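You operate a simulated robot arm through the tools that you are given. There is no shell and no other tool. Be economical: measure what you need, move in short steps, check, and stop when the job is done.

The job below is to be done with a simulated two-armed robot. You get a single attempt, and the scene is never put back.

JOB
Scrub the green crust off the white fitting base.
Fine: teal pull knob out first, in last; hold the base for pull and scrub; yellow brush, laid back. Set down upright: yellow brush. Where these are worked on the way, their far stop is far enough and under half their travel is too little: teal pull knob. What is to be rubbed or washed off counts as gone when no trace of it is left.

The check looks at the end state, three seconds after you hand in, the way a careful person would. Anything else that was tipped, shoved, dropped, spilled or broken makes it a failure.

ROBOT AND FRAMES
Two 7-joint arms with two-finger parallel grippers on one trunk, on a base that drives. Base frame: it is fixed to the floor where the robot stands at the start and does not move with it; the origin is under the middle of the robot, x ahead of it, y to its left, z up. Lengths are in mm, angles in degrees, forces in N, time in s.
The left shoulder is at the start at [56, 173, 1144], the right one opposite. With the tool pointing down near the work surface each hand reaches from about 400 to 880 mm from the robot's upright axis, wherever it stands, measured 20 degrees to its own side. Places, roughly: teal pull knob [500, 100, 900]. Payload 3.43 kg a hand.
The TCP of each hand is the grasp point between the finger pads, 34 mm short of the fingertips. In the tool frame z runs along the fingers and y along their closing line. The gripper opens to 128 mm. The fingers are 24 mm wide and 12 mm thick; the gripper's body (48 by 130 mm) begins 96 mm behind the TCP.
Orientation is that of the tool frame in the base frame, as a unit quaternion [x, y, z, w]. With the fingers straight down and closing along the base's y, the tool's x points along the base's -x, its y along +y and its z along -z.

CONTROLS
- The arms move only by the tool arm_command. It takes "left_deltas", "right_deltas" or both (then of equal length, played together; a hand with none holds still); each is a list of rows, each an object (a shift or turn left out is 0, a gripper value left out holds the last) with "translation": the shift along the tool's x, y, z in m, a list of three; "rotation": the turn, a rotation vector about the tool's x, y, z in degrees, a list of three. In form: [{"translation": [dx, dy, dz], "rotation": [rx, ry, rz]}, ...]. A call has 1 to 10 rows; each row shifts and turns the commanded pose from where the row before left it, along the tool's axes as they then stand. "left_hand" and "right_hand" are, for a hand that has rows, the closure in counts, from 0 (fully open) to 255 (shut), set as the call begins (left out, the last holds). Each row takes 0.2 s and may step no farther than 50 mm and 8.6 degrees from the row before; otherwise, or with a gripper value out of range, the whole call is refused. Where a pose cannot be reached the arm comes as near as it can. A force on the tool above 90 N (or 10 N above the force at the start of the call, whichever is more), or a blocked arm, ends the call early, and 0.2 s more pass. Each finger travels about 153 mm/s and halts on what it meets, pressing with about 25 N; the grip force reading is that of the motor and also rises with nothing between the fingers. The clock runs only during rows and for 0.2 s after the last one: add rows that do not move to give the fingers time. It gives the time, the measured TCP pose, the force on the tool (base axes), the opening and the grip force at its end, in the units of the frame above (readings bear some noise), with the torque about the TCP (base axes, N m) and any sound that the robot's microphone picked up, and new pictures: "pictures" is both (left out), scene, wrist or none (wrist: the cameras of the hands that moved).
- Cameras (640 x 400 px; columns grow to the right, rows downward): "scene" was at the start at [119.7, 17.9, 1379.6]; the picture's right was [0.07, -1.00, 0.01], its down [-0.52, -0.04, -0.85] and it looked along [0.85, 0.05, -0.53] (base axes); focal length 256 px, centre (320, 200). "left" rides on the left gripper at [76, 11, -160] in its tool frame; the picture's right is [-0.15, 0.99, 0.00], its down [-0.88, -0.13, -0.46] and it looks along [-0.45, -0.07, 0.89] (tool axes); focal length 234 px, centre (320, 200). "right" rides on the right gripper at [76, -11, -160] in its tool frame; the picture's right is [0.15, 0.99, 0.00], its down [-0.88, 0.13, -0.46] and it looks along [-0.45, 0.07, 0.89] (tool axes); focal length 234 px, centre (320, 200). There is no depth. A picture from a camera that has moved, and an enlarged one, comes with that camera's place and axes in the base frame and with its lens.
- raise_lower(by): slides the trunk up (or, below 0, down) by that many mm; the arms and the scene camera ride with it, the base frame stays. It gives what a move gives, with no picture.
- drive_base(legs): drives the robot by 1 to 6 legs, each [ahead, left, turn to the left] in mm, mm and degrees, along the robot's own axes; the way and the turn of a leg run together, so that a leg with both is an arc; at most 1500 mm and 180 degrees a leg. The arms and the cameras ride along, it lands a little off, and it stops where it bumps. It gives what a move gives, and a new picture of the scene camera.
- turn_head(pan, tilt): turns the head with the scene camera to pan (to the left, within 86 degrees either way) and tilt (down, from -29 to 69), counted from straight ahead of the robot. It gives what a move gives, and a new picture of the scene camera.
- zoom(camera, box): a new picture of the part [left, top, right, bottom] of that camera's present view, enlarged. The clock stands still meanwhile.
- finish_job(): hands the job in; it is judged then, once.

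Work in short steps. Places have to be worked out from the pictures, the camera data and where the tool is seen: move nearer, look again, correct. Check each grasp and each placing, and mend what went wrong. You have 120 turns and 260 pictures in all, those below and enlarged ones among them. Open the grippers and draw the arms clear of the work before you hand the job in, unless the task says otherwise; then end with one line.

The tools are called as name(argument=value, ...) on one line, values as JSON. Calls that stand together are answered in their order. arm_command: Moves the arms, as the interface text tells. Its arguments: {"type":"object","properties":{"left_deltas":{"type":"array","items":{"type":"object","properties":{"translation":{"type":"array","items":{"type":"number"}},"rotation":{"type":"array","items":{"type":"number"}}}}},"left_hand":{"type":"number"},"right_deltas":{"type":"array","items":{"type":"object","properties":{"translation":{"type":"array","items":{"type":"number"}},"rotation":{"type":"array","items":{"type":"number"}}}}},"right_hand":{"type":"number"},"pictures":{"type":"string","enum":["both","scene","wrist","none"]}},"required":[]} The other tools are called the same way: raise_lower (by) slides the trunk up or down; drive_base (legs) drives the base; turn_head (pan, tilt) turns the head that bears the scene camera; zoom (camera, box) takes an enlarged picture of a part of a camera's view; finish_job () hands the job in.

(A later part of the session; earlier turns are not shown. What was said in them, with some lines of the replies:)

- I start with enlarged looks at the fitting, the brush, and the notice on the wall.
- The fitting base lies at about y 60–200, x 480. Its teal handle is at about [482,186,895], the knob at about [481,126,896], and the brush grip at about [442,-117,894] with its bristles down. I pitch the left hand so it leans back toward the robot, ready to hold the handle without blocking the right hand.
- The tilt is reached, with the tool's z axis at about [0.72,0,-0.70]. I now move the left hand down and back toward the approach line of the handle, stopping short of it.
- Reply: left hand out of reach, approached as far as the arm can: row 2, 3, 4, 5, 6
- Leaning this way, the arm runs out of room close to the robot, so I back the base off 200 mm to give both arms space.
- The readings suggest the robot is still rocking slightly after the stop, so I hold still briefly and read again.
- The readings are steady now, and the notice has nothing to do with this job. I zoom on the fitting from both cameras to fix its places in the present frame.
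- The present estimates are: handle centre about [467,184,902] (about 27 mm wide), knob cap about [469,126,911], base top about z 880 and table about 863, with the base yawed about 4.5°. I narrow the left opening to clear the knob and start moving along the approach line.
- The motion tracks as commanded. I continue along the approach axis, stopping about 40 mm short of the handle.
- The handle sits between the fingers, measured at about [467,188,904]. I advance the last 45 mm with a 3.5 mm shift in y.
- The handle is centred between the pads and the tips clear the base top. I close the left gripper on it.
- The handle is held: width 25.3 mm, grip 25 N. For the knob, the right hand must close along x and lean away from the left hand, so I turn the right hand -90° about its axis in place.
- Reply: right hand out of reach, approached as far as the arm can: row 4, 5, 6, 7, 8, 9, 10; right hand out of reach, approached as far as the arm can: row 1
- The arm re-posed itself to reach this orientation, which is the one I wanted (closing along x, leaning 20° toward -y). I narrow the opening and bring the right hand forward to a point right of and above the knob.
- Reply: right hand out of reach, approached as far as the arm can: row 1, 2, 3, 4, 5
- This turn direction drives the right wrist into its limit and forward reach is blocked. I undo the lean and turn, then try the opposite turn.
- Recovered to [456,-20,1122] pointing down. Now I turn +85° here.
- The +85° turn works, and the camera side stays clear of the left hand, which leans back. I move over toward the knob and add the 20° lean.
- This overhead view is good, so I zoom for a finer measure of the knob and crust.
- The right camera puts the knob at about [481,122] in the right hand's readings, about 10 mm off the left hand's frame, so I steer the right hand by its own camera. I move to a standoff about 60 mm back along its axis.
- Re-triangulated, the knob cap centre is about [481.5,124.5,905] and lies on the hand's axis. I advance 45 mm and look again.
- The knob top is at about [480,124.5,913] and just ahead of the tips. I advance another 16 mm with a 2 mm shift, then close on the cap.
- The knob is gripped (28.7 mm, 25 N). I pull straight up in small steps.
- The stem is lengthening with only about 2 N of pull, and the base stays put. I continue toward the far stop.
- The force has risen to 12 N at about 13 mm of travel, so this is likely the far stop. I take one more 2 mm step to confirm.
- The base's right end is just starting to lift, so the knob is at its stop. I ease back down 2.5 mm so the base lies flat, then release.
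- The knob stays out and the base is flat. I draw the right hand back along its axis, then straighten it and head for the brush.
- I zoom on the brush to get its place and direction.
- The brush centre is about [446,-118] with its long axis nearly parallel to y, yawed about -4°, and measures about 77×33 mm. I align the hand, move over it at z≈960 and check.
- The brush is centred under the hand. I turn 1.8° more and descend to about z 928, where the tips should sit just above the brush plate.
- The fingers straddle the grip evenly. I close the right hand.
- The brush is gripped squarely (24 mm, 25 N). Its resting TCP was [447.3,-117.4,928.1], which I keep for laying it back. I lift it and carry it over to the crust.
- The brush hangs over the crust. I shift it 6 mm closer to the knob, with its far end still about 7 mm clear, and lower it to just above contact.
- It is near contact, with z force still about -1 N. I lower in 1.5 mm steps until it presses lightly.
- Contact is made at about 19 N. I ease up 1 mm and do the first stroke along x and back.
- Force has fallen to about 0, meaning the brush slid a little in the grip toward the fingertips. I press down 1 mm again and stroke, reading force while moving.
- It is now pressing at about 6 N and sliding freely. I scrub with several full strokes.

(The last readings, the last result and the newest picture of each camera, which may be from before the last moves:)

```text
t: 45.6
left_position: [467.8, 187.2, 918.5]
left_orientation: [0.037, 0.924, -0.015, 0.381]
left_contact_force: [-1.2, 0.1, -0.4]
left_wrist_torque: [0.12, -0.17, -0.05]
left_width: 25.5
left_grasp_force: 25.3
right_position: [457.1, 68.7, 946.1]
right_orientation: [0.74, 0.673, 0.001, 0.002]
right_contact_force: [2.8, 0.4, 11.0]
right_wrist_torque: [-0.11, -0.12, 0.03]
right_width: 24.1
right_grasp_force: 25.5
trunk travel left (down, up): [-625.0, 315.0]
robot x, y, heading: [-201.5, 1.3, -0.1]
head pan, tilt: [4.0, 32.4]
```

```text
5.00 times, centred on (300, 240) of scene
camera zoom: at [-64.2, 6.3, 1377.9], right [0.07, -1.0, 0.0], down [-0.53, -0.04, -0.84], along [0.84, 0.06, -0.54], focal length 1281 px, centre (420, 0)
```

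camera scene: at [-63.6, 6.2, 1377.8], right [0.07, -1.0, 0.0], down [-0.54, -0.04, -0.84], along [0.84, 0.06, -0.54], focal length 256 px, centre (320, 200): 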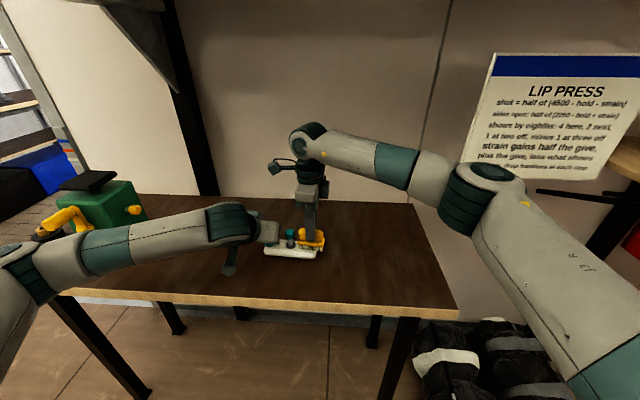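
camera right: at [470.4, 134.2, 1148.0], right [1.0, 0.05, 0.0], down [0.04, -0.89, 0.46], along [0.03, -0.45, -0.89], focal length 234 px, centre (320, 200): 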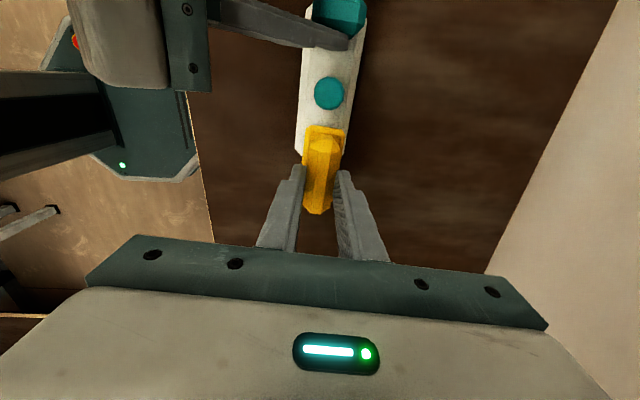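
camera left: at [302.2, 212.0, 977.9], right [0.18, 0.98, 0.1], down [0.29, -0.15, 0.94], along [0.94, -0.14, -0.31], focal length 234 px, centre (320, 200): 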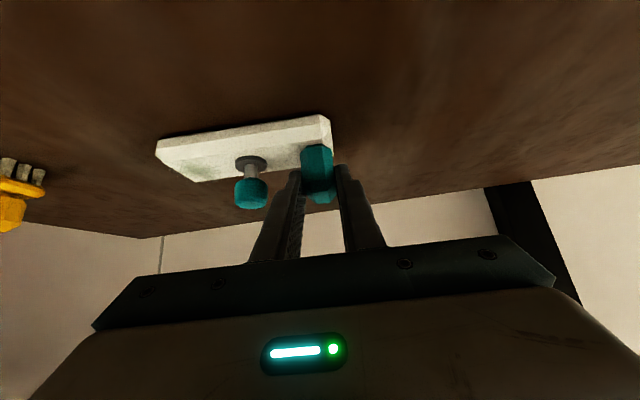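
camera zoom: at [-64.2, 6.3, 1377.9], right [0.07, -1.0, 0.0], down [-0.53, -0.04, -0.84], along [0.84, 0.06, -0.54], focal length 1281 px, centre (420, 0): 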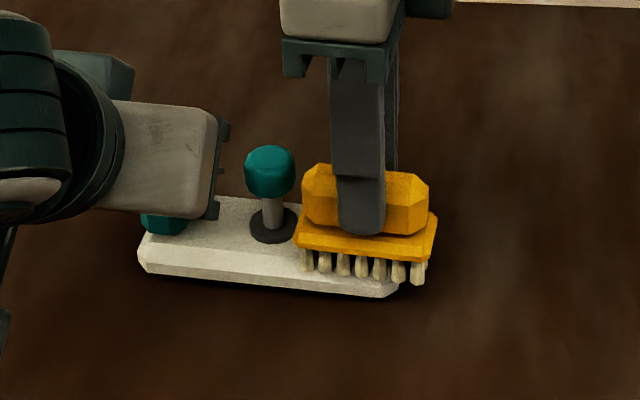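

I lift the brush and shift it away to see what is left of the crust.

arm_command(right_deltas=[{"translation": [0, 0.004, -0.02]}, {"translation": [0, 0.004, -0.03]}, {"translation": [-0.035, 0.006, 0]}, {"translation": [-0.035, 0.006, 0]}, {"translation": [0, 0, 0]}], pictures="wrist")

zoom(camera="scene", box=[270, 220, 350, 270])

zoom(camera="right", box=[260, 0, 400, 100])

zoom(camera="left", box=[130, 110, 290, 210])

```text
t: 46.8
left_position: [468.4, 187.7, 918.5]
left_orientation: [0.036, 0.924, -0.015, 0.38]
left_contact_force: [-1.6, 0.7, -0.1]
left_wrist_torque: [-0.1, -0.01, -0.07]
left_width: 25.5
left_grasp_force: 25.0
right_position: [470.6, -0.6, 996.1]
right_orientation: [0.74, 0.672, 0.001, 0.002]
right_contact_force: [-0.2, 0.1, -1.5]
right_wrist_torque: [-0.04, -0.02, -0.01]
right_width: 24.2
right_grasp_force: 25.1
trunk travel left (down, up): [-625.0, 315.0]
robot x, y, heading: [-200.1, -0.1, -0.2]
head pan, tilt: [4.0, 32.4]
camera right: at [466.0, 74.1, 1156.4], right [1.0, 0.05, 0.0], down [0.04, -0.89, 0.46], along [0.03, -0.46, -0.89], focal length 234 px, centre (320, 200)
```

right: 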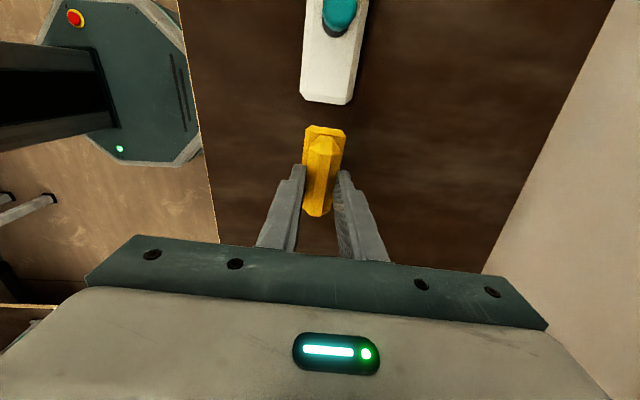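

```text
8.00 times, centred on (310, 245) of scene
camera zoom: at [-63.5, 7.3, 1377.8], right [0.07, -1.0, 0.0], down [-0.54, -0.04, -0.84], along [0.84, 0.06, -0.54], focal length 2050 px, centre (400, -160)
```

zoom: 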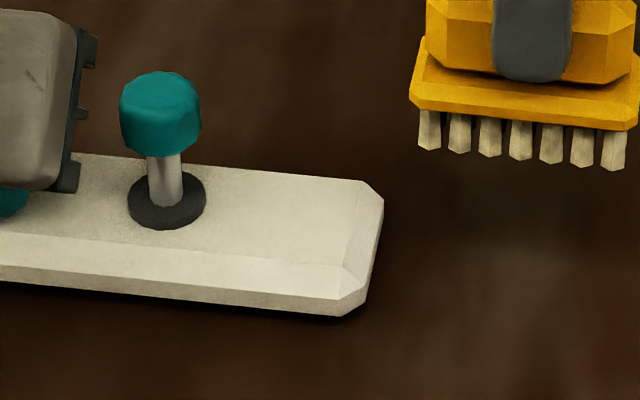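

```text
4.00 times, centred on (330, 50) of right
camera zoom: at [466.0, 74.1, 1156.4], right [1.0, 0.05, 0.0], down [0.04, -0.89, 0.46], along [0.03, -0.46, -0.89], focal length 937 px, centre (280, 800)
```

zoom: 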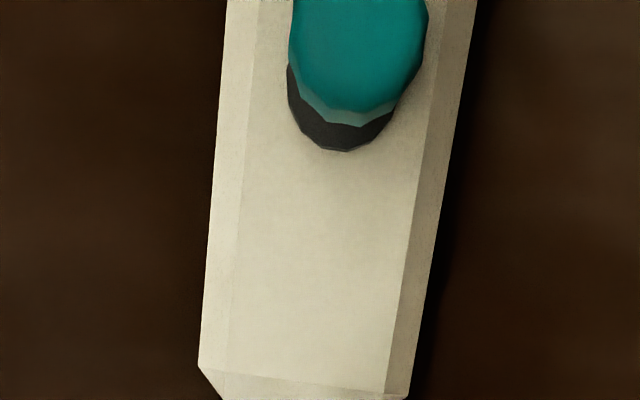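

```text
4.00 times, centred on (210, 160) of left
camera zoom: at [302.3, 212.9, 977.6], right [0.18, 0.98, 0.1], down [0.29, -0.15, 0.94], along [0.94, -0.14, -0.31], focal length 937 px, centre (760, 360)
```

zoom: 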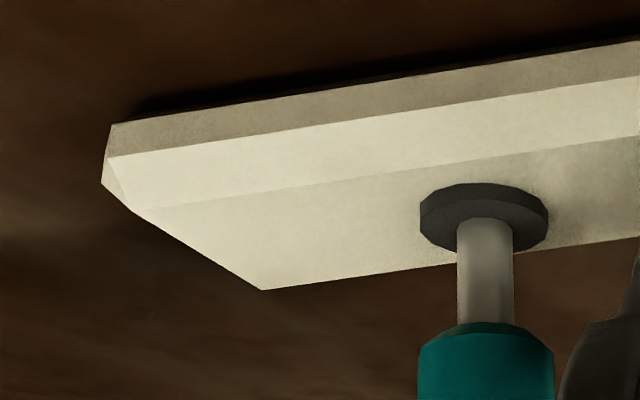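

The crust is wholly gone. Now I lay the brush back at its original spot: move to x,y = [447.3,-117.4] and descend to just above the table.

arm_command(right_deltas=[{"translation": [-0.04, -0.004, 0]}, {"translation": [-0.04, -0.004, 0]}, {"translation": [-0.0385, -0.004, 0]}, {"translation": [0, 0, 0.03]}, {"translation": [0, 0, 0.025]}, {"translation": [0, 0, 0.008]}, {"translation": [0, 0, 0]}], pictures="none")

zoom(camera="scene", box=[330, 210, 430, 280])

```text
t: 48.4
left_position: [468.2, 187.8, 918.0]
left_orientation: [0.037, 0.924, -0.015, 0.38]
left_contact_force: [-0.3, -0.1, 0.4]
left_wrist_torque: [0.0, -0.02, -0.01]
left_width: 25.6
left_grasp_force: 25.5
right_position: [448.1, -120.4, 932.0]
right_orientation: [0.739, 0.673, 0.002, 0.003]
right_contact_force: [0.0, 1.0, -0.4]
right_wrist_torque: [-0.01, 0.01, 0.04]
right_width: 24.3
right_grasp_force: 24.6
trunk travel left (down, up): [-625.0, 315.0]
robot x, y, heading: [-199.8, -0.1, 0.1]
head pan, tilt: [4.0, 32.4]
```

```text
5.71 times, centred on (380, 245) of scene
camera zoom: at [-63.5, 6.2, 1377.8], right [0.07, -1.0, 0.0], down [-0.54, -0.04, -0.84], along [0.84, 0.06, -0.54], focal length 1464 px, centre (-23, -57)
```

zoom: 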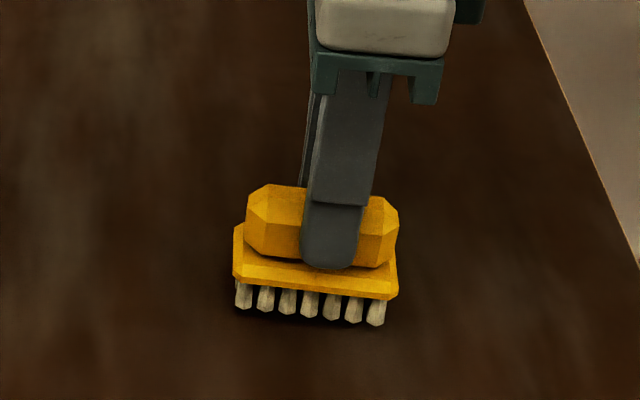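

About 6–8 mm remain to the table, and the brush is 3 mm too far right. I correct and lower gently.

arm_command(right_deltas=[{"translation": [0.003, -0.0007, 0.002]}, {"translation": [0, 0, 0.002]}, {"translation": [0, 0, 0]}], pictures="none")

arm_command(right_deltas=[{"translation": [0, 0, 0.0015]}, {"translation": [0, 0, 0]}], pictures="none")

zoom(camera="scene", box=[330, 210, 430, 280])

```text
t: 49.2
left_position: [467.8, 186.5, 919.0]
left_orientation: [0.036, 0.924, -0.014, 0.381]
left_contact_force: [0.4, 0.2, 0.5]
left_wrist_torque: [-0.01, 0.0, -0.01]
left_width: 25.8
left_grasp_force: 24.9
right_position: [448.1, -116.0, 930.9]
right_orientation: [0.74, 0.673, 0.002, 0.002]
right_contact_force: [-0.9, 0.1, -0.7]
right_wrist_torque: [0.01, -0.01, 0.03]
right_width: 24.0
right_grasp_force: 24.7
trunk travel left (down, up): [-625.0, 315.0]
robot x, y, heading: [-199.1, -2.3, -0.1]
head pan, tilt: [4.0, 32.4]
```

```text
t: 49.8
left_position: [467.4, 187.2, 917.9]
left_orientation: [0.037, 0.924, -0.015, 0.381]
left_contact_force: [0.4, -0.7, 0.5]
left_wrist_torque: [-0.03, -0.02, -0.02]
left_width: 25.7
left_grasp_force: 25.4
right_position: [448.8, -117.1, 928.2]
right_orientation: [0.74, 0.673, 0.001, 0.002]
right_contact_force: [-0.1, 0.0, -1.0]
right_wrist_torque: [-0.01, 0.01, -0.01]
right_width: 24.0
right_grasp_force: 25.2
trunk travel left (down, up): [-625.0, 315.0]
robot x, y, heading: [-199.5, 0.8, -0.3]
head pan, tilt: [4.0, 32.4]
```

```text
5.71 times, centred on (380, 245) of scene
camera zoom: at [-63.5, 6.2, 1377.8], right [0.07, -1.0, 0.0], down [-0.54, -0.04, -0.84], along [0.84, 0.06, -0.54], focal length 1464 px, centre (-23, -57)
```

zoom: 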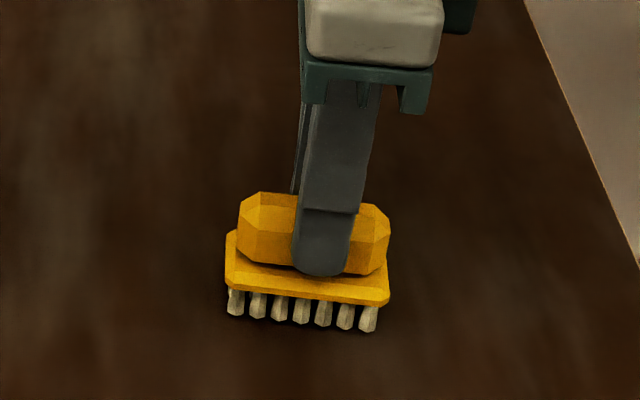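

Laterally it matches. About 5 mm of height remains, so I lower in small steps.

arm_command(right_deltas=[{"translation": [0, 0, 0.0015]}, {"translation": [0, 0, 0.0015]}, {"translation": [0, 0, 0]}], pictures="none")

arm_command(right_deltas=[{"translation": [0, 0, 0.001]}, {"translation": [0, 0, 0]}], pictures="none")

zoom(camera="scene", box=[330, 210, 430, 280])

```text
t: 50.6
left_position: [467.7, 187.7, 918.2]
left_orientation: [0.037, 0.924, -0.014, 0.381]
left_contact_force: [0.0, 0.5, 0.5]
left_wrist_torque: [0.01, 0.02, 0.0]
left_width: 25.4
left_grasp_force: 25.1
right_position: [448.9, -116.3, 925.4]
right_orientation: [0.74, 0.673, 0.001, 0.002]
right_contact_force: [-0.1, -0.1, -0.2]
right_wrist_torque: [-0.05, -0.01, 0.02]
right_width: 24.4
right_grasp_force: 25.5
trunk travel left (down, up): [-625.0, 315.0]
robot x, y, heading: [-200.4, -2.4, -0.0]
head pan, tilt: [4.0, 32.4]
```

```text
t: 51.2
left_position: [468.5, 188.0, 920.1]
left_orientation: [0.038, 0.924, -0.015, 0.38]
left_contact_force: [0.4, 0.1, -1.2]
left_wrist_torque: [-0.04, -0.03, 0.01]
left_width: 25.7
left_grasp_force: 24.2
right_position: [448.1, -116.6, 924.4]
right_orientation: [0.74, 0.673, 0.001, 0.002]
right_contact_force: [-0.1, 0.8, -1.3]
right_wrist_torque: [0.03, 0.0, 0.02]
right_width: 24.0
right_grasp_force: 24.9
trunk travel left (down, up): [-625.0, 315.0]
robot x, y, heading: [-199.5, 2.8, 0.1]
head pan, tilt: [4.0, 32.4]
```

```text
5.71 times, centred on (380, 245) of scene
camera zoom: at [-63.5, 6.2, 1377.8], right [0.07, -1.0, 0.0], down [-0.54, -0.04, -0.84], along [0.84, 0.06, -0.54], focal length 1464 px, centre (-23, -57)
```

zoom: 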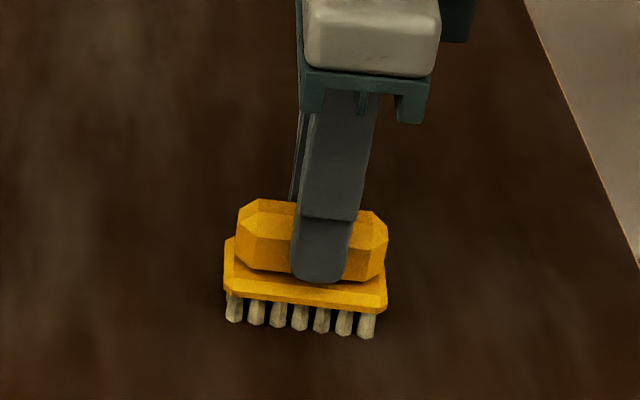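

Bristle bottoms are now within 2–3 px (about 1–2 mm) of the original height. I lower 1 mm at a time until the table is felt.

arm_command(right_deltas=[{"translation": [0, 0, 0.001]}, {"translation": [0, 0, 0]}], pictures="none")

arm_command(right_deltas=[{"translation": [0, 0, 0.0007]}, {"translation": [0, 0, 0]}], pictures="none")

```text
t: 51.8
left_position: [467.7, 187.4, 917.0]
left_orientation: [0.037, 0.924, -0.015, 0.381]
left_contact_force: [0.3, -0.2, 0.3]
left_wrist_torque: [0.12, 0.03, 0.02]
left_width: 25.2
left_grasp_force: 24.7
right_position: [448.1, -116.5, 923.0]
right_orientation: [0.739, 0.673, 0.001, 0.001]
right_contact_force: [1.5, -0.1, 5.2]
right_wrist_torque: [-0.24, 0.04, 0.04]
right_width: 23.9
right_grasp_force: 25.2
trunk travel left (down, up): [-625.0, 315.0]
robot x, y, heading: [-199.3, 3.0, -0.1]
head pan, tilt: [4.0, 32.4]
```

```text
t: 52.4
left_position: [467.2, 188.0, 918.2]
left_orientation: [0.037, 0.924, -0.015, 0.381]
left_contact_force: [-0.3, -0.4, -0.5]
left_wrist_torque: [0.13, 0.02, -0.01]
left_width: 25.2
left_grasp_force: 25.3
right_position: [447.9, -116.6, 922.7]
right_orientation: [0.74, 0.673, 0.002, 0.003]
right_contact_force: [2.1, -0.4, 10.4]
right_wrist_torque: [-0.42, 0.05, 0.08]
right_width: 24.2
right_grasp_force: 25.0
trunk travel left (down, up): [-625.0, 315.0]
robot x, y, heading: [-202.1, 2.4, -0.1]
head pan, tilt: [4.0, 32.4]
```

The brush is standing on the table at about 10 N. I ease up 0.7 mm, then open and draw up.

arm_command(right_deltas=[{"translation": [0, 0, -0.0007]}, {"translation": [0, 0, 0]}], pictures="none")

arm_command(right_deltas=[{"translation": [0, 0, 0]}, {"translation": [0, 0, 0]}], right_hand=130, pictures="none")

arm_command(right_deltas=[{"translation": [0, 0, -0.02]}, {"translation": [0, 0, -0.03]}, {"translation": [0, 0, -0.03]}, {"translation": [0, 0, 0]}], pictures="none")

zoom(camera="scene", box=[330, 210, 430, 280])

```text
t: 53.0
left_position: [467.6, 187.3, 919.1]
left_orientation: [0.037, 0.924, -0.015, 0.38]
left_contact_force: [0.6, -0.2, 1.1]
left_wrist_torque: [0.13, 0.04, -0.02]
left_width: 25.7
left_grasp_force: 24.9
right_position: [448.6, -116.8, 923.3]
right_orientation: [0.739, 0.673, 0.002, 0.002]
right_contact_force: [1.2, 0.5, 8.5]
right_wrist_torque: [-0.36, 0.03, 0.05]
right_width: 24.2
right_grasp_force: 25.1
trunk travel left (down, up): [-625.0, 315.0]
robot x, y, heading: [-203.1, -2.6, 0.1]
head pan, tilt: [4.0, 32.4]
```

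```text
t: 53.6
left_position: [468.8, 188.4, 918.5]
left_orientation: [0.037, 0.924, -0.016, 0.38]
left_contact_force: [-0.3, 0.0, -0.9]
left_wrist_torque: [-0.04, -0.01, -0.03]
left_width: 25.5
left_grasp_force: 24.9
right_position: [449.9, -117.1, 922.7]
right_orientation: [0.74, 0.673, 0.001, 0.002]
right_contact_force: [-0.3, -0.2, -1.0]
right_wrist_torque: [-0.04, 0.0, -0.03]
right_width: 62.6
right_grasp_force: 0.1
trunk travel left (down, up): [-625.0, 315.0]
robot x, y, heading: [-198.4, -0.2, 0.1]
head pan, tilt: [4.0, 32.4]
```

```text
t: 54.6
left_position: [467.9, 187.1, 918.2]
left_orientation: [0.037, 0.924, -0.016, 0.381]
left_contact_force: [-0.1, -0.3, 0.7]
left_wrist_torque: [-0.07, -0.02, -0.02]
left_width: 25.6
left_grasp_force: 24.7
right_position: [447.7, -117.1, 1003.1]
right_orientation: [0.74, 0.673, 0.001, 0.001]
right_contact_force: [0.6, -0.6, 0.2]
right_wrist_torque: [-0.01, 0.01, 0.02]
right_width: 62.5
right_grasp_force: 0.1
trunk travel left (down, up): [-625.0, 315.0]
robot x, y, heading: [-201.6, 5.7, 0.0]
head pan, tilt: [4.0, 32.4]
```

```text
5.71 times, centred on (380, 245) of scene
camera zoom: at [-63.5, 6.1, 1377.8], right [0.07, -1.0, 0.0], down [-0.54, -0.04, -0.84], along [0.84, 0.06, -0.54], focal length 1464 px, centre (-23, -57)
```

zoom: 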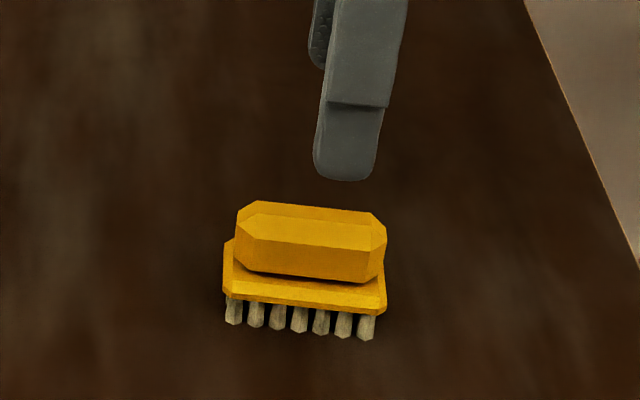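

The brush stands upright where it was. Now I close the right fingers and bring them above the knob to push it back in.

arm_command(right_deltas=[{"translation": [0.04, 0.0016, 0]}, {"translation": [0.04, 0.0016, 0]}, {"translation": [0.04, 0.0016, 0]}, {"translation": [0.04, 0.0016, 0]}, {"translation": [0.042, 0.0016, 0]}, {"translation": [0.042, 0.0017, 0]}, {"translation": [0, 0, 0]}], right_hand=255, pictures="both")

zoom(camera="scene", box=[240, 190, 360, 270])

zoom(camera="left", box=[140, 60, 440, 220])

```text
t: 56.2
left_position: [467.7, 185.6, 918.1]
left_orientation: [0.038, 0.924, -0.015, 0.381]
left_contact_force: [0.2, 0.2, -0.4]
left_wrist_torque: [0.01, -0.03, 0.04]
left_width: 25.7
left_grasp_force: 24.8
right_position: [481.2, 124.3, 1002.2]
right_orientation: [0.739, 0.674, 0.002, 0.001]
right_contact_force: [-0.9, -0.5, 0.5]
right_wrist_torque: [0.05, -0.01, -0.02]
right_width: 0.0
right_grasp_force: 24.9
trunk travel left (down, up): [-625.0, 315.0]
robot x, y, heading: [-202.2, -1.4, -0.1]
head pan, tilt: [4.0, 32.4]
camera scene: at [-63.4, 4.8, 1377.8], right [0.07, -1.0, 0.0], down [-0.54, -0.04, -0.84], along [0.84, 0.06, -0.54], focal length 256 px, centre (320, 200)
camera right: at [475.8, 199.8, 1163.6], right [1.0, 0.05, 0.0], down [0.04, -0.89, 0.46], along [0.03, -0.45, -0.89], focal length 234 px, centre (320, 200)
```

scene: 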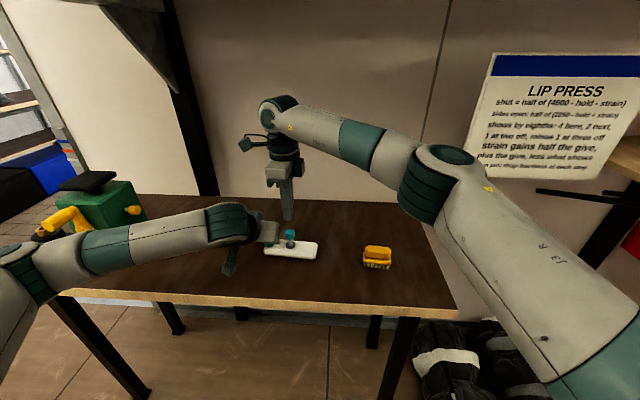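
right: 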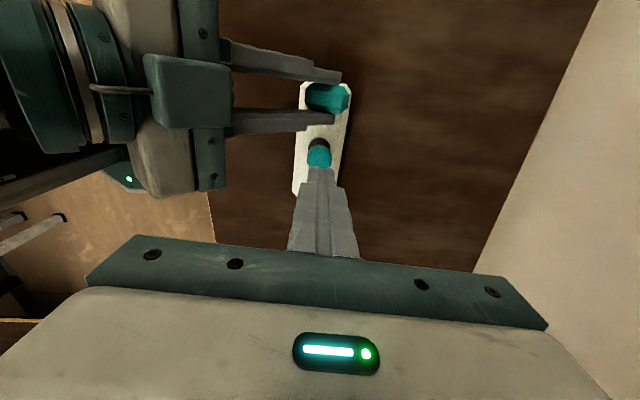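

```text
5.00 times, centred on (300, 230) of scene
camera zoom: at [-63.4, 4.8, 1377.8], right [0.07, -1.0, 0.0], down [-0.54, -0.04, -0.84], along [0.84, 0.06, -0.54], focal length 1281 px, centre (420, 50)
```

zoom: 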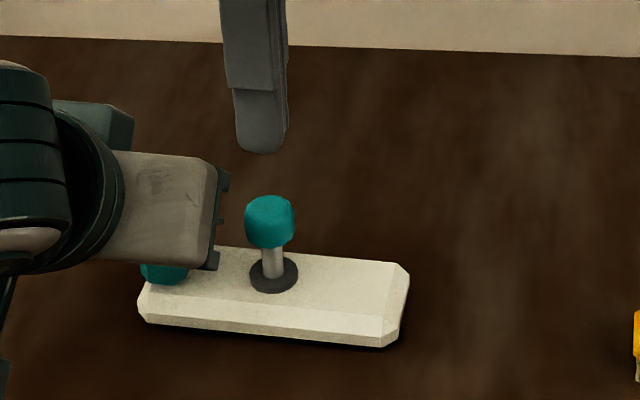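

```text
2.13 times, centred on (290, 140) of left
camera zoom: at [302.5, 211.1, 978.0], right [0.18, 0.98, 0.1], down [0.29, -0.16, 0.94], along [0.94, -0.14, -0.31], focal length 500 px, centre (384, 328)
```

zoom: 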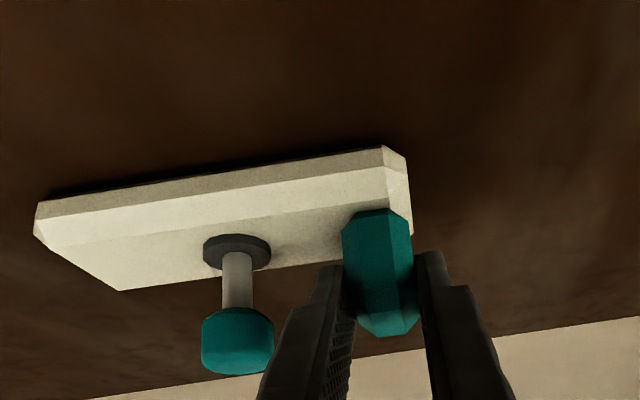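

The fingers are aimed at the knob, about 2–3 mm too far in +y. I correct that and lower to just above the cap.

arm_command(right_deltas=[{"translation": [-0.0025, 0, 0.012]}, {"translation": [0, 0, 0.012]}, {"translation": [0, 0, 0.01]}, {"translation": [0, 0, 0]}], pictures="none")

zoom(camera="scene", box=[240, 190, 360, 270])

zoom(camera="left", box=[140, 90, 440, 250])

```text
t: 57.2
left_position: [467.5, 187.6, 917.7]
left_orientation: [0.036, 0.924, -0.015, 0.38]
left_contact_force: [-0.5, -0.1, 0.2]
left_wrist_torque: [-0.07, 0.0, 0.02]
left_width: 25.6
left_grasp_force: 25.5
right_position: [480.7, 122.6, 969.1]
right_orientation: [0.739, 0.673, 0.002, 0.002]
right_contact_force: [0.0, -0.1, -0.3]
right_wrist_torque: [-0.05, -0.04, -0.01]
right_width: 0.0
right_grasp_force: 24.8
trunk travel left (down, up): [-625.0, 315.0]
robot x, y, heading: [-202.3, 3.2, 0.2]
head pan, tilt: [4.0, 32.4]
```

```text
5.00 times, centred on (300, 230) of scene
camera zoom: at [-63.6, 6.3, 1377.8], right [0.07, -1.0, 0.0], down [-0.54, -0.04, -0.84], along [0.84, 0.06, -0.54], focal length 1281 px, centre (420, 50)
```

zoom: 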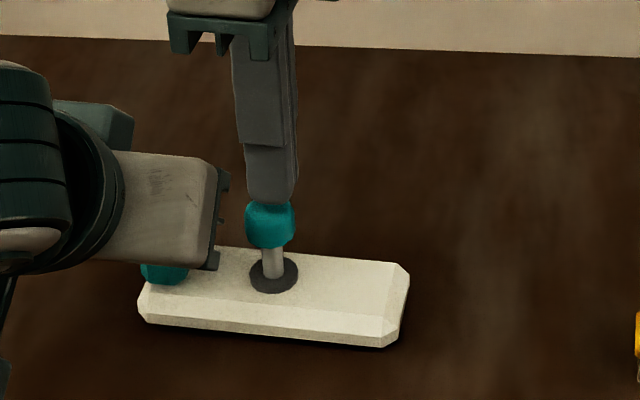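

```text
2.13 times, centred on (290, 170) of left
camera zoom: at [302.3, 212.2, 977.8], right [0.18, 0.98, 0.1], down [0.29, -0.15, 0.94], along [0.94, -0.14, -0.31], focal length 500 px, centre (384, 264)
```

zoom: 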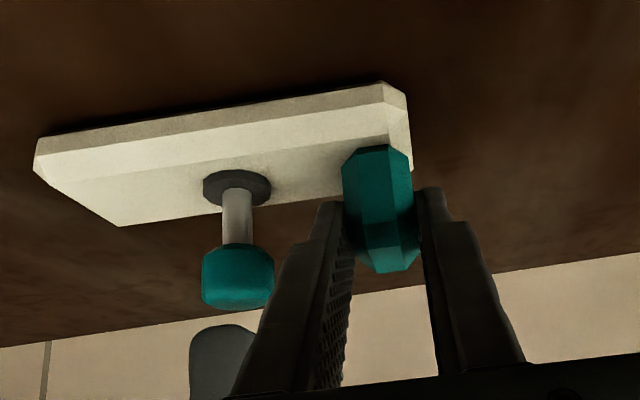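

The fingers are aligned over the cap. I lower until it touches, then push the cap down, watching the force.

arm_command(right_deltas=[{"translation": [0.0015, 0, 0.003]}, {"translation": [0, 0, 0.003]}, {"translation": [0, 0, 0.003]}, {"translation": [0, 0, 0]}], pictures="none")

arm_command(right_deltas=[{"translation": [0, 0, 0.003]}, {"translation": [0, 0, 0.003]}, {"translation": [0, 0, 0]}], pictures="none")

zoom(camera="left", box=[140, 90, 440, 250])

zoom(camera="scene", box=[240, 190, 360, 270])

```text
t: 58.2
left_position: [468.7, 188.4, 918.8]
left_orientation: [0.037, 0.924, -0.015, 0.381]
left_contact_force: [0.7, 0.0, 0.4]
left_wrist_torque: [0.0, 0.0, -0.01]
left_width: 25.4
left_grasp_force: 24.9
right_position: [480.7, 124.5, 959.1]
right_orientation: [0.74, 0.673, 0.0, 0.002]
right_contact_force: [-1.3, 0.6, 1.3]
right_wrist_torque: [-0.04, 0.05, 0.0]
right_width: 0.0
right_grasp_force: 25.0
trunk travel left (down, up): [-625.0, 315.0]
robot x, y, heading: [-200.9, 1.8, -0.1]
head pan, tilt: [4.0, 32.4]
```

```text
t: 59.0
left_position: [468.2, 188.3, 918.1]
left_orientation: [0.037, 0.923, -0.016, 0.381]
left_contact_force: [1.4, -0.8, -0.5]
left_wrist_torque: [0.01, -0.07, 0.1]
left_width: 25.6
left_grasp_force: 24.6
right_position: [482.0, 124.1, 953.7]
right_orientation: [0.74, 0.672, 0.001, 0.002]
right_contact_force: [-1.8, 0.7, 3.8]
right_wrist_torque: [0.02, 0.07, 0.03]
right_width: 0.1
right_grasp_force: 25.1
trunk travel left (down, up): [-625.0, 315.0]
robot x, y, heading: [-203.3, 0.0, -0.0]
head pan, tilt: [4.0, 32.4]
```

```text
2.13 times, centred on (290, 170) of left
camera zoom: at [302.2, 212.2, 977.7], right [0.18, 0.98, 0.1], down [0.29, -0.15, 0.94], along [0.94, -0.14, -0.31], focal length 500 px, centre (384, 264)
```

zoom: 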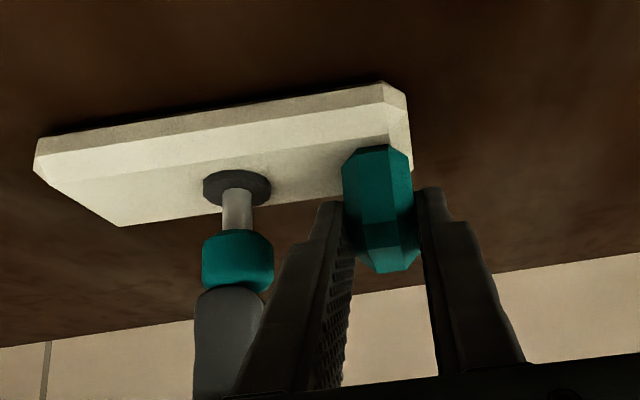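

```text
5.00 times, centred on (300, 230) of scene
camera zoom: at [-63.7, 6.3, 1377.9], right [0.07, -1.0, 0.0], down [-0.54, -0.04, -0.84], along [0.84, 0.06, -0.54], focal length 1281 px, centre (420, 50)
```

zoom: 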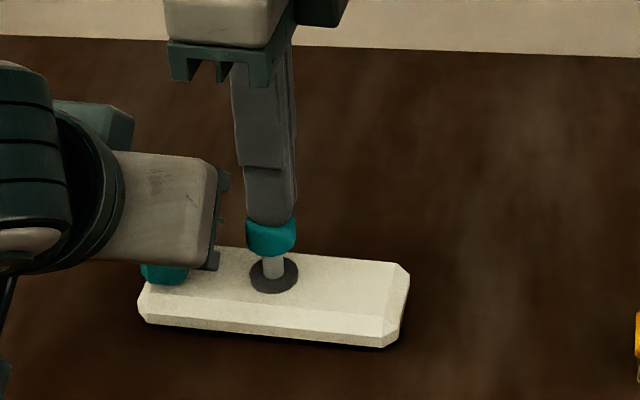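

The knob is going in easily at about 4 N. I continue pushing down toward the inner stop.

arm_command(right_deltas=[{"translation": [0, 0, 0.003]}, {"translation": [0, 0, 0.003]}, {"translation": [0, 0, 0]}], pictures="none")

arm_command(right_deltas=[{"translation": [0, 0, 0.0015]}, {"translation": [0, 0, 0]}], pictures="none")

zoom(camera="left", box=[140, 90, 440, 250])

```text
t: 59.8
left_position: [468.5, 187.8, 917.8]
left_orientation: [0.037, 0.924, -0.015, 0.38]
left_contact_force: [0.7, -0.4, -1.4]
left_wrist_torque: [-0.01, -0.06, 0.05]
left_width: 25.3
left_grasp_force: 24.5
right_position: [480.5, 124.5, 949.0]
right_orientation: [0.739, 0.673, 0.002, 0.001]
right_contact_force: [0.5, 0.7, 4.4]
right_wrist_torque: [0.03, 0.02, 0.01]
right_width: 0.2
right_grasp_force: 25.0
trunk travel left (down, up): [-625.0, 315.0]
robot x, y, heading: [-199.6, 2.3, 0.0]
head pan, tilt: [4.0, 32.4]
```

```text
t: 60.4
left_position: [467.5, 188.3, 918.1]
left_orientation: [0.037, 0.924, -0.014, 0.38]
left_contact_force: [2.2, 0.5, -5.5]
left_wrist_torque: [-0.13, -0.13, 0.13]
left_width: 25.4
left_grasp_force: 25.0
right_position: [480.0, 124.9, 947.0]
right_orientation: [0.74, 0.673, 0.002, 0.002]
right_contact_force: [0.0, -1.3, 13.3]
right_wrist_torque: [-0.03, 0.01, 0.17]
right_width: 0.2
right_grasp_force: 25.2
trunk travel left (down, up): [-625.0, 315.0]
robot x, y, heading: [-201.3, -0.0, -0.2]
head pan, tilt: [4.0, 32.4]
```

```text
2.13 times, centred on (290, 170) of left
camera zoom: at [302.0, 212.1, 977.8], right [0.18, 0.98, 0.1], down [0.29, -0.15, 0.94], along [0.94, -0.14, -0.31], focal length 500 px, centre (384, 264)
```

zoom: 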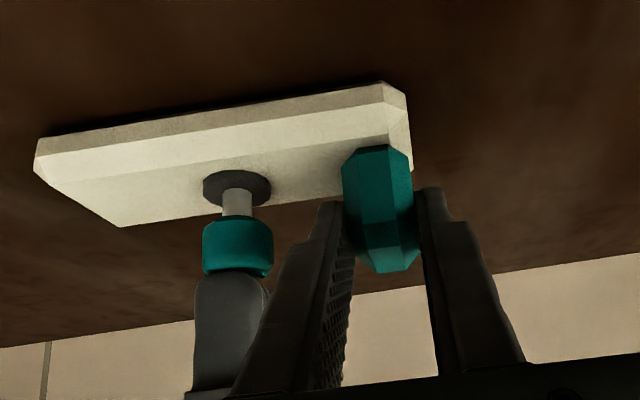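

The force jumps to 13 N and the stem looks as short as at the start. One more 1 mm press confirms the stop.

arm_command(right_deltas=[{"translation": [0, 0, 0.001]}, {"translation": [0, 0, 0]}], pictures="none")

arm_command(right_deltas=[{"translation": [0, 0, -0.01]}, {"translation": [0, 0, -0.03]}, {"translation": [0, 0, -0.03]}, {"translation": [-0.045, 0, 0]}, {"translation": [-0.045, 0, 0]}, {"translation": [-0.045, 0, 0]}, {"translation": [0, 0, 0]}], pictures="none")

zoom(camera="left", box=[140, 60, 440, 220])

zoom(camera="scene", box=[240, 190, 400, 280])

```text
t: 61.0
left_position: [467.5, 187.2, 918.2]
left_orientation: [0.037, 0.924, -0.015, 0.38]
left_contact_force: [3.6, 0.6, -10.5]
left_wrist_torque: [-0.06, -0.25, 0.27]
left_width: 25.5
left_grasp_force: 24.9
right_position: [481.0, 124.9, 946.9]
right_orientation: [0.74, 0.673, 0.002, 0.003]
right_contact_force: [1.2, -1.5, 23.6]
right_wrist_torque: [-0.06, -0.03, 0.21]
right_width: 0.0
right_grasp_force: 25.1
trunk travel left (down, up): [-625.0, 315.0]
robot x, y, heading: [-201.3, -4.7, -0.2]
head pan, tilt: [4.0, 32.4]
```

```text
t: 62.6
left_position: [467.5, 188.1, 918.4]
left_orientation: [0.037, 0.924, -0.016, 0.381]
left_contact_force: [0.1, 0.2, -0.2]
left_wrist_torque: [-0.08, 0.03, 0.0]
left_width: 25.2
left_grasp_force: 25.3
right_position: [467.2, -10.0, 1014.3]
right_orientation: [0.739, 0.674, 0.001, 0.002]
right_contact_force: [-0.2, 0.8, 0.4]
right_wrist_torque: [-0.02, -0.02, 0.0]
right_width: 0.0
right_grasp_force: 24.6
trunk travel left (down, up): [-625.0, 315.0]
robot x, y, heading: [-201.1, 1.6, -0.5]
head pan, tilt: [4.0, 32.4]
```

```text
2.13 times, centred on (290, 140) of left
camera zoom: at [302.4, 213.0, 977.6], right [0.18, 0.98, 0.1], down [0.29, -0.15, 0.94], along [0.94, -0.14, -0.31], focal length 500 px, centre (384, 328)
```

zoom: 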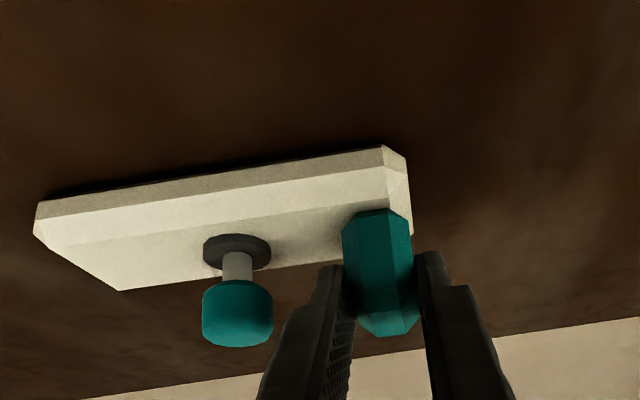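

```text
4.00 times, centred on (320, 235) of scene
camera zoom: at [-63.5, 7.6, 1377.8], right [0.07, -1.0, 0.0], down [-0.54, -0.04, -0.84], along [0.84, 0.06, -0.54], focal length 1025 px, centre (320, 60)
```

zoom: 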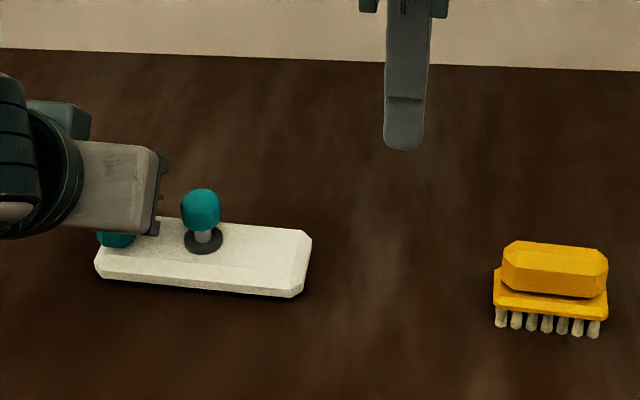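

The knob is fully in, the base is clean and the brush is upright. I open the left hand partway, since the knob is near, and back it out along its axis.

arm_command(left_deltas=[{"translation": [0, 0, 0]}, {"translation": [0, 0, 0]}], left_hand=165, pictures="none")

arm_command(left_deltas=[{"translation": [0, 0, -0.015]}, {"translation": [0, 0, -0.02]}, {"translation": [0, 0, -0.03]}, {"translation": [0, 0, -0.03]}, {"translation": [0, 0, -0.03]}, {"translation": [0, 0, 0]}], pictures="both")

zoom(camera="scene", box=[240, 190, 400, 280])

zoom(camera="left", box=[100, 60, 400, 220])

```text
t: 63.2
left_position: [467.7, 187.3, 919.3]
left_orientation: [0.038, 0.924, -0.015, 0.381]
left_contact_force: [0.0, 0.6, 0.4]
left_wrist_torque: [0.02, 0.01, -0.04]
left_width: 45.4
left_grasp_force: 0.0
right_position: [466.5, -10.7, 1014.5]
right_orientation: [0.74, 0.673, 0.002, 0.001]
right_contact_force: [-0.4, 0.6, 0.8]
right_wrist_torque: [0.0, 0.01, 0.02]
right_width: 0.0
right_grasp_force: 24.8
trunk travel left (down, up): [-625.0, 315.0]
robot x, y, heading: [-199.7, 0.5, -0.5]
head pan, tilt: [4.0, 32.4]
```

```text
t: 64.6
left_position: [381.2, 194.3, 1007.8]
left_orientation: [0.037, 0.924, -0.015, 0.38]
left_contact_force: [-0.9, -0.5, 0.0]
left_wrist_torque: [0.01, 0.02, 0.01]
left_width: 45.1
left_grasp_force: 0.0
right_position: [468.3, -10.6, 1013.3]
right_orientation: [0.74, 0.673, 0.001, 0.002]
right_contact_force: [-0.3, -0.2, -0.5]
right_wrist_torque: [-0.01, 0.01, -0.01]
right_width: 0.1
right_grasp_force: 25.4
trunk travel left (down, up): [-625.0, 315.0]
robot x, y, heading: [-201.6, -0.2, -0.2]
head pan, tilt: [4.0, 32.4]
camera scene: at [-63.3, 6.4, 1377.8], right [0.07, -1.0, 0.0], down [-0.54, -0.04, -0.84], along [0.84, 0.06, -0.54], focal length 256 px, centre (320, 200)
camera left: at [215.5, 219.0, 1067.2], right [0.18, 0.98, 0.1], down [0.29, -0.15, 0.94], along [0.94, -0.14, -0.31], focal length 234 px, centre (320, 200)
```

scene: 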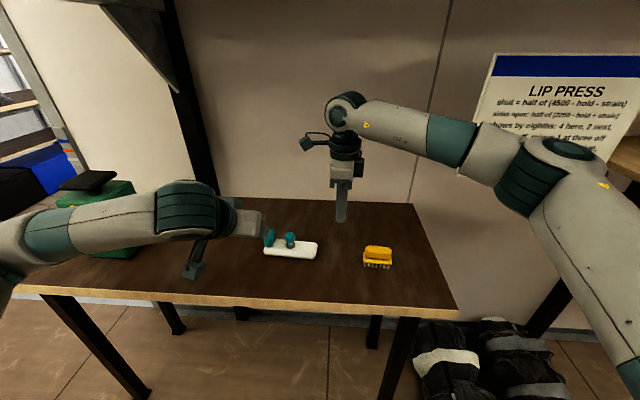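
left: 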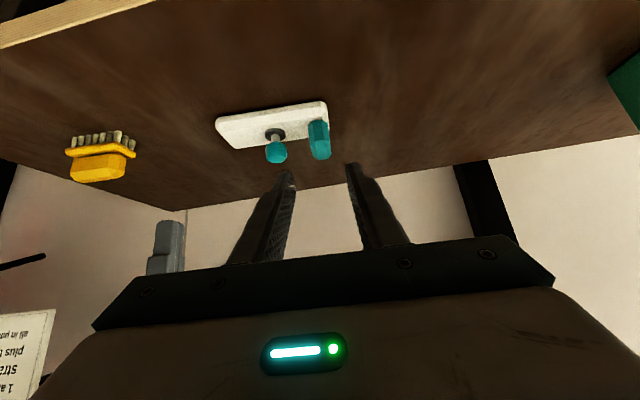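

```text
4.00 times, centred on (320, 235) of scene
camera zoom: at [-63.3, 6.4, 1377.8], right [0.07, -1.0, 0.0], down [-0.54, -0.04, -0.84], along [0.84, 0.06, -0.54], focal length 1025 px, centre (320, 60)
```

zoom: 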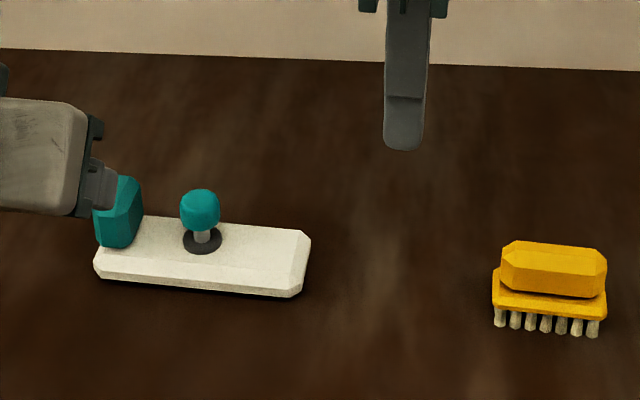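

```text
2.13 times, centred on (250, 140) of left
camera zoom: at [215.5, 219.0, 1067.2], right [0.18, 0.98, 0.1], down [0.29, -0.15, 0.94], along [0.94, -0.14, -0.31], focal length 500 px, centre (469, 328)
```

zoom: 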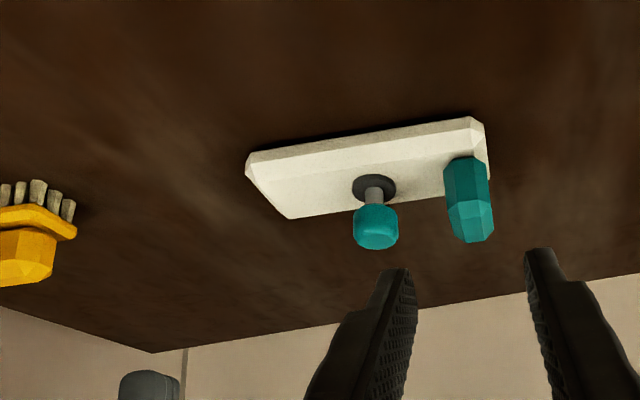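

All is in place. I back both hands farther off and open the grippers fully.

arm_command(left_deltas=[{"translation": [-0.02, 0, -0.02]}, {"translation": [-0.03, 0, -0.02]}, {"translation": [-0.03, 0, -0.01]}, {"translation": [0, 0, 0]}], right_deltas=[{"translation": [0, 0, -0.04]}, {"translation": [0, 0, -0.04]}, {"translation": [0, 0, -0.03]}, {"translation": [0, 0, 0]}], left_hand=0, right_hand=0, pictures="scene")

```text
t: 65.6
left_position: [402.3, 193.2, 1098.6]
left_orientation: [0.036, 0.924, -0.015, 0.38]
left_contact_force: [1.2, -0.1, -0.1]
left_wrist_torque: [0.01, 0.0, 0.02]
left_width: 127.8
left_grasp_force: 0.0
right_position: [467.1, -9.5, 1124.8]
right_orientation: [0.74, 0.673, 0.001, 0.001]
right_contact_force: [1.3, -0.1, 0.1]
right_wrist_torque: [-0.01, -0.05, 0.01]
right_width: 128.3
right_grasp_force: 0.1
trunk travel left (down, up): [-625.0, 315.0]
robot x, y, heading: [-197.9, 1.3, 0.1]
head pan, tilt: [4.0, 32.4]
camera scene: at [-63.4, 6.4, 1377.8], right [0.07, -1.0, 0.0], down [-0.54, -0.04, -0.84], along [0.84, 0.06, -0.54], focal length 256 px, centre (320, 200)
```

scene: 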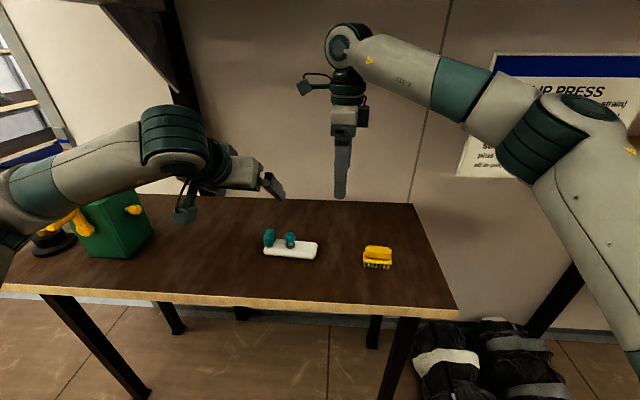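

Both hands are open and clear of the work, and the scene is in order, so I hand the job in.

finish_job()

```text
The job is handed in.
```

The green crust is gone with no trace visible: the teal knob was pulled to its far stop before scrubbing and pushed fully back in afterwards, the base was held for the pull and scrub, and the yellow brush stands upright within about 1–2 mm of its original spot.
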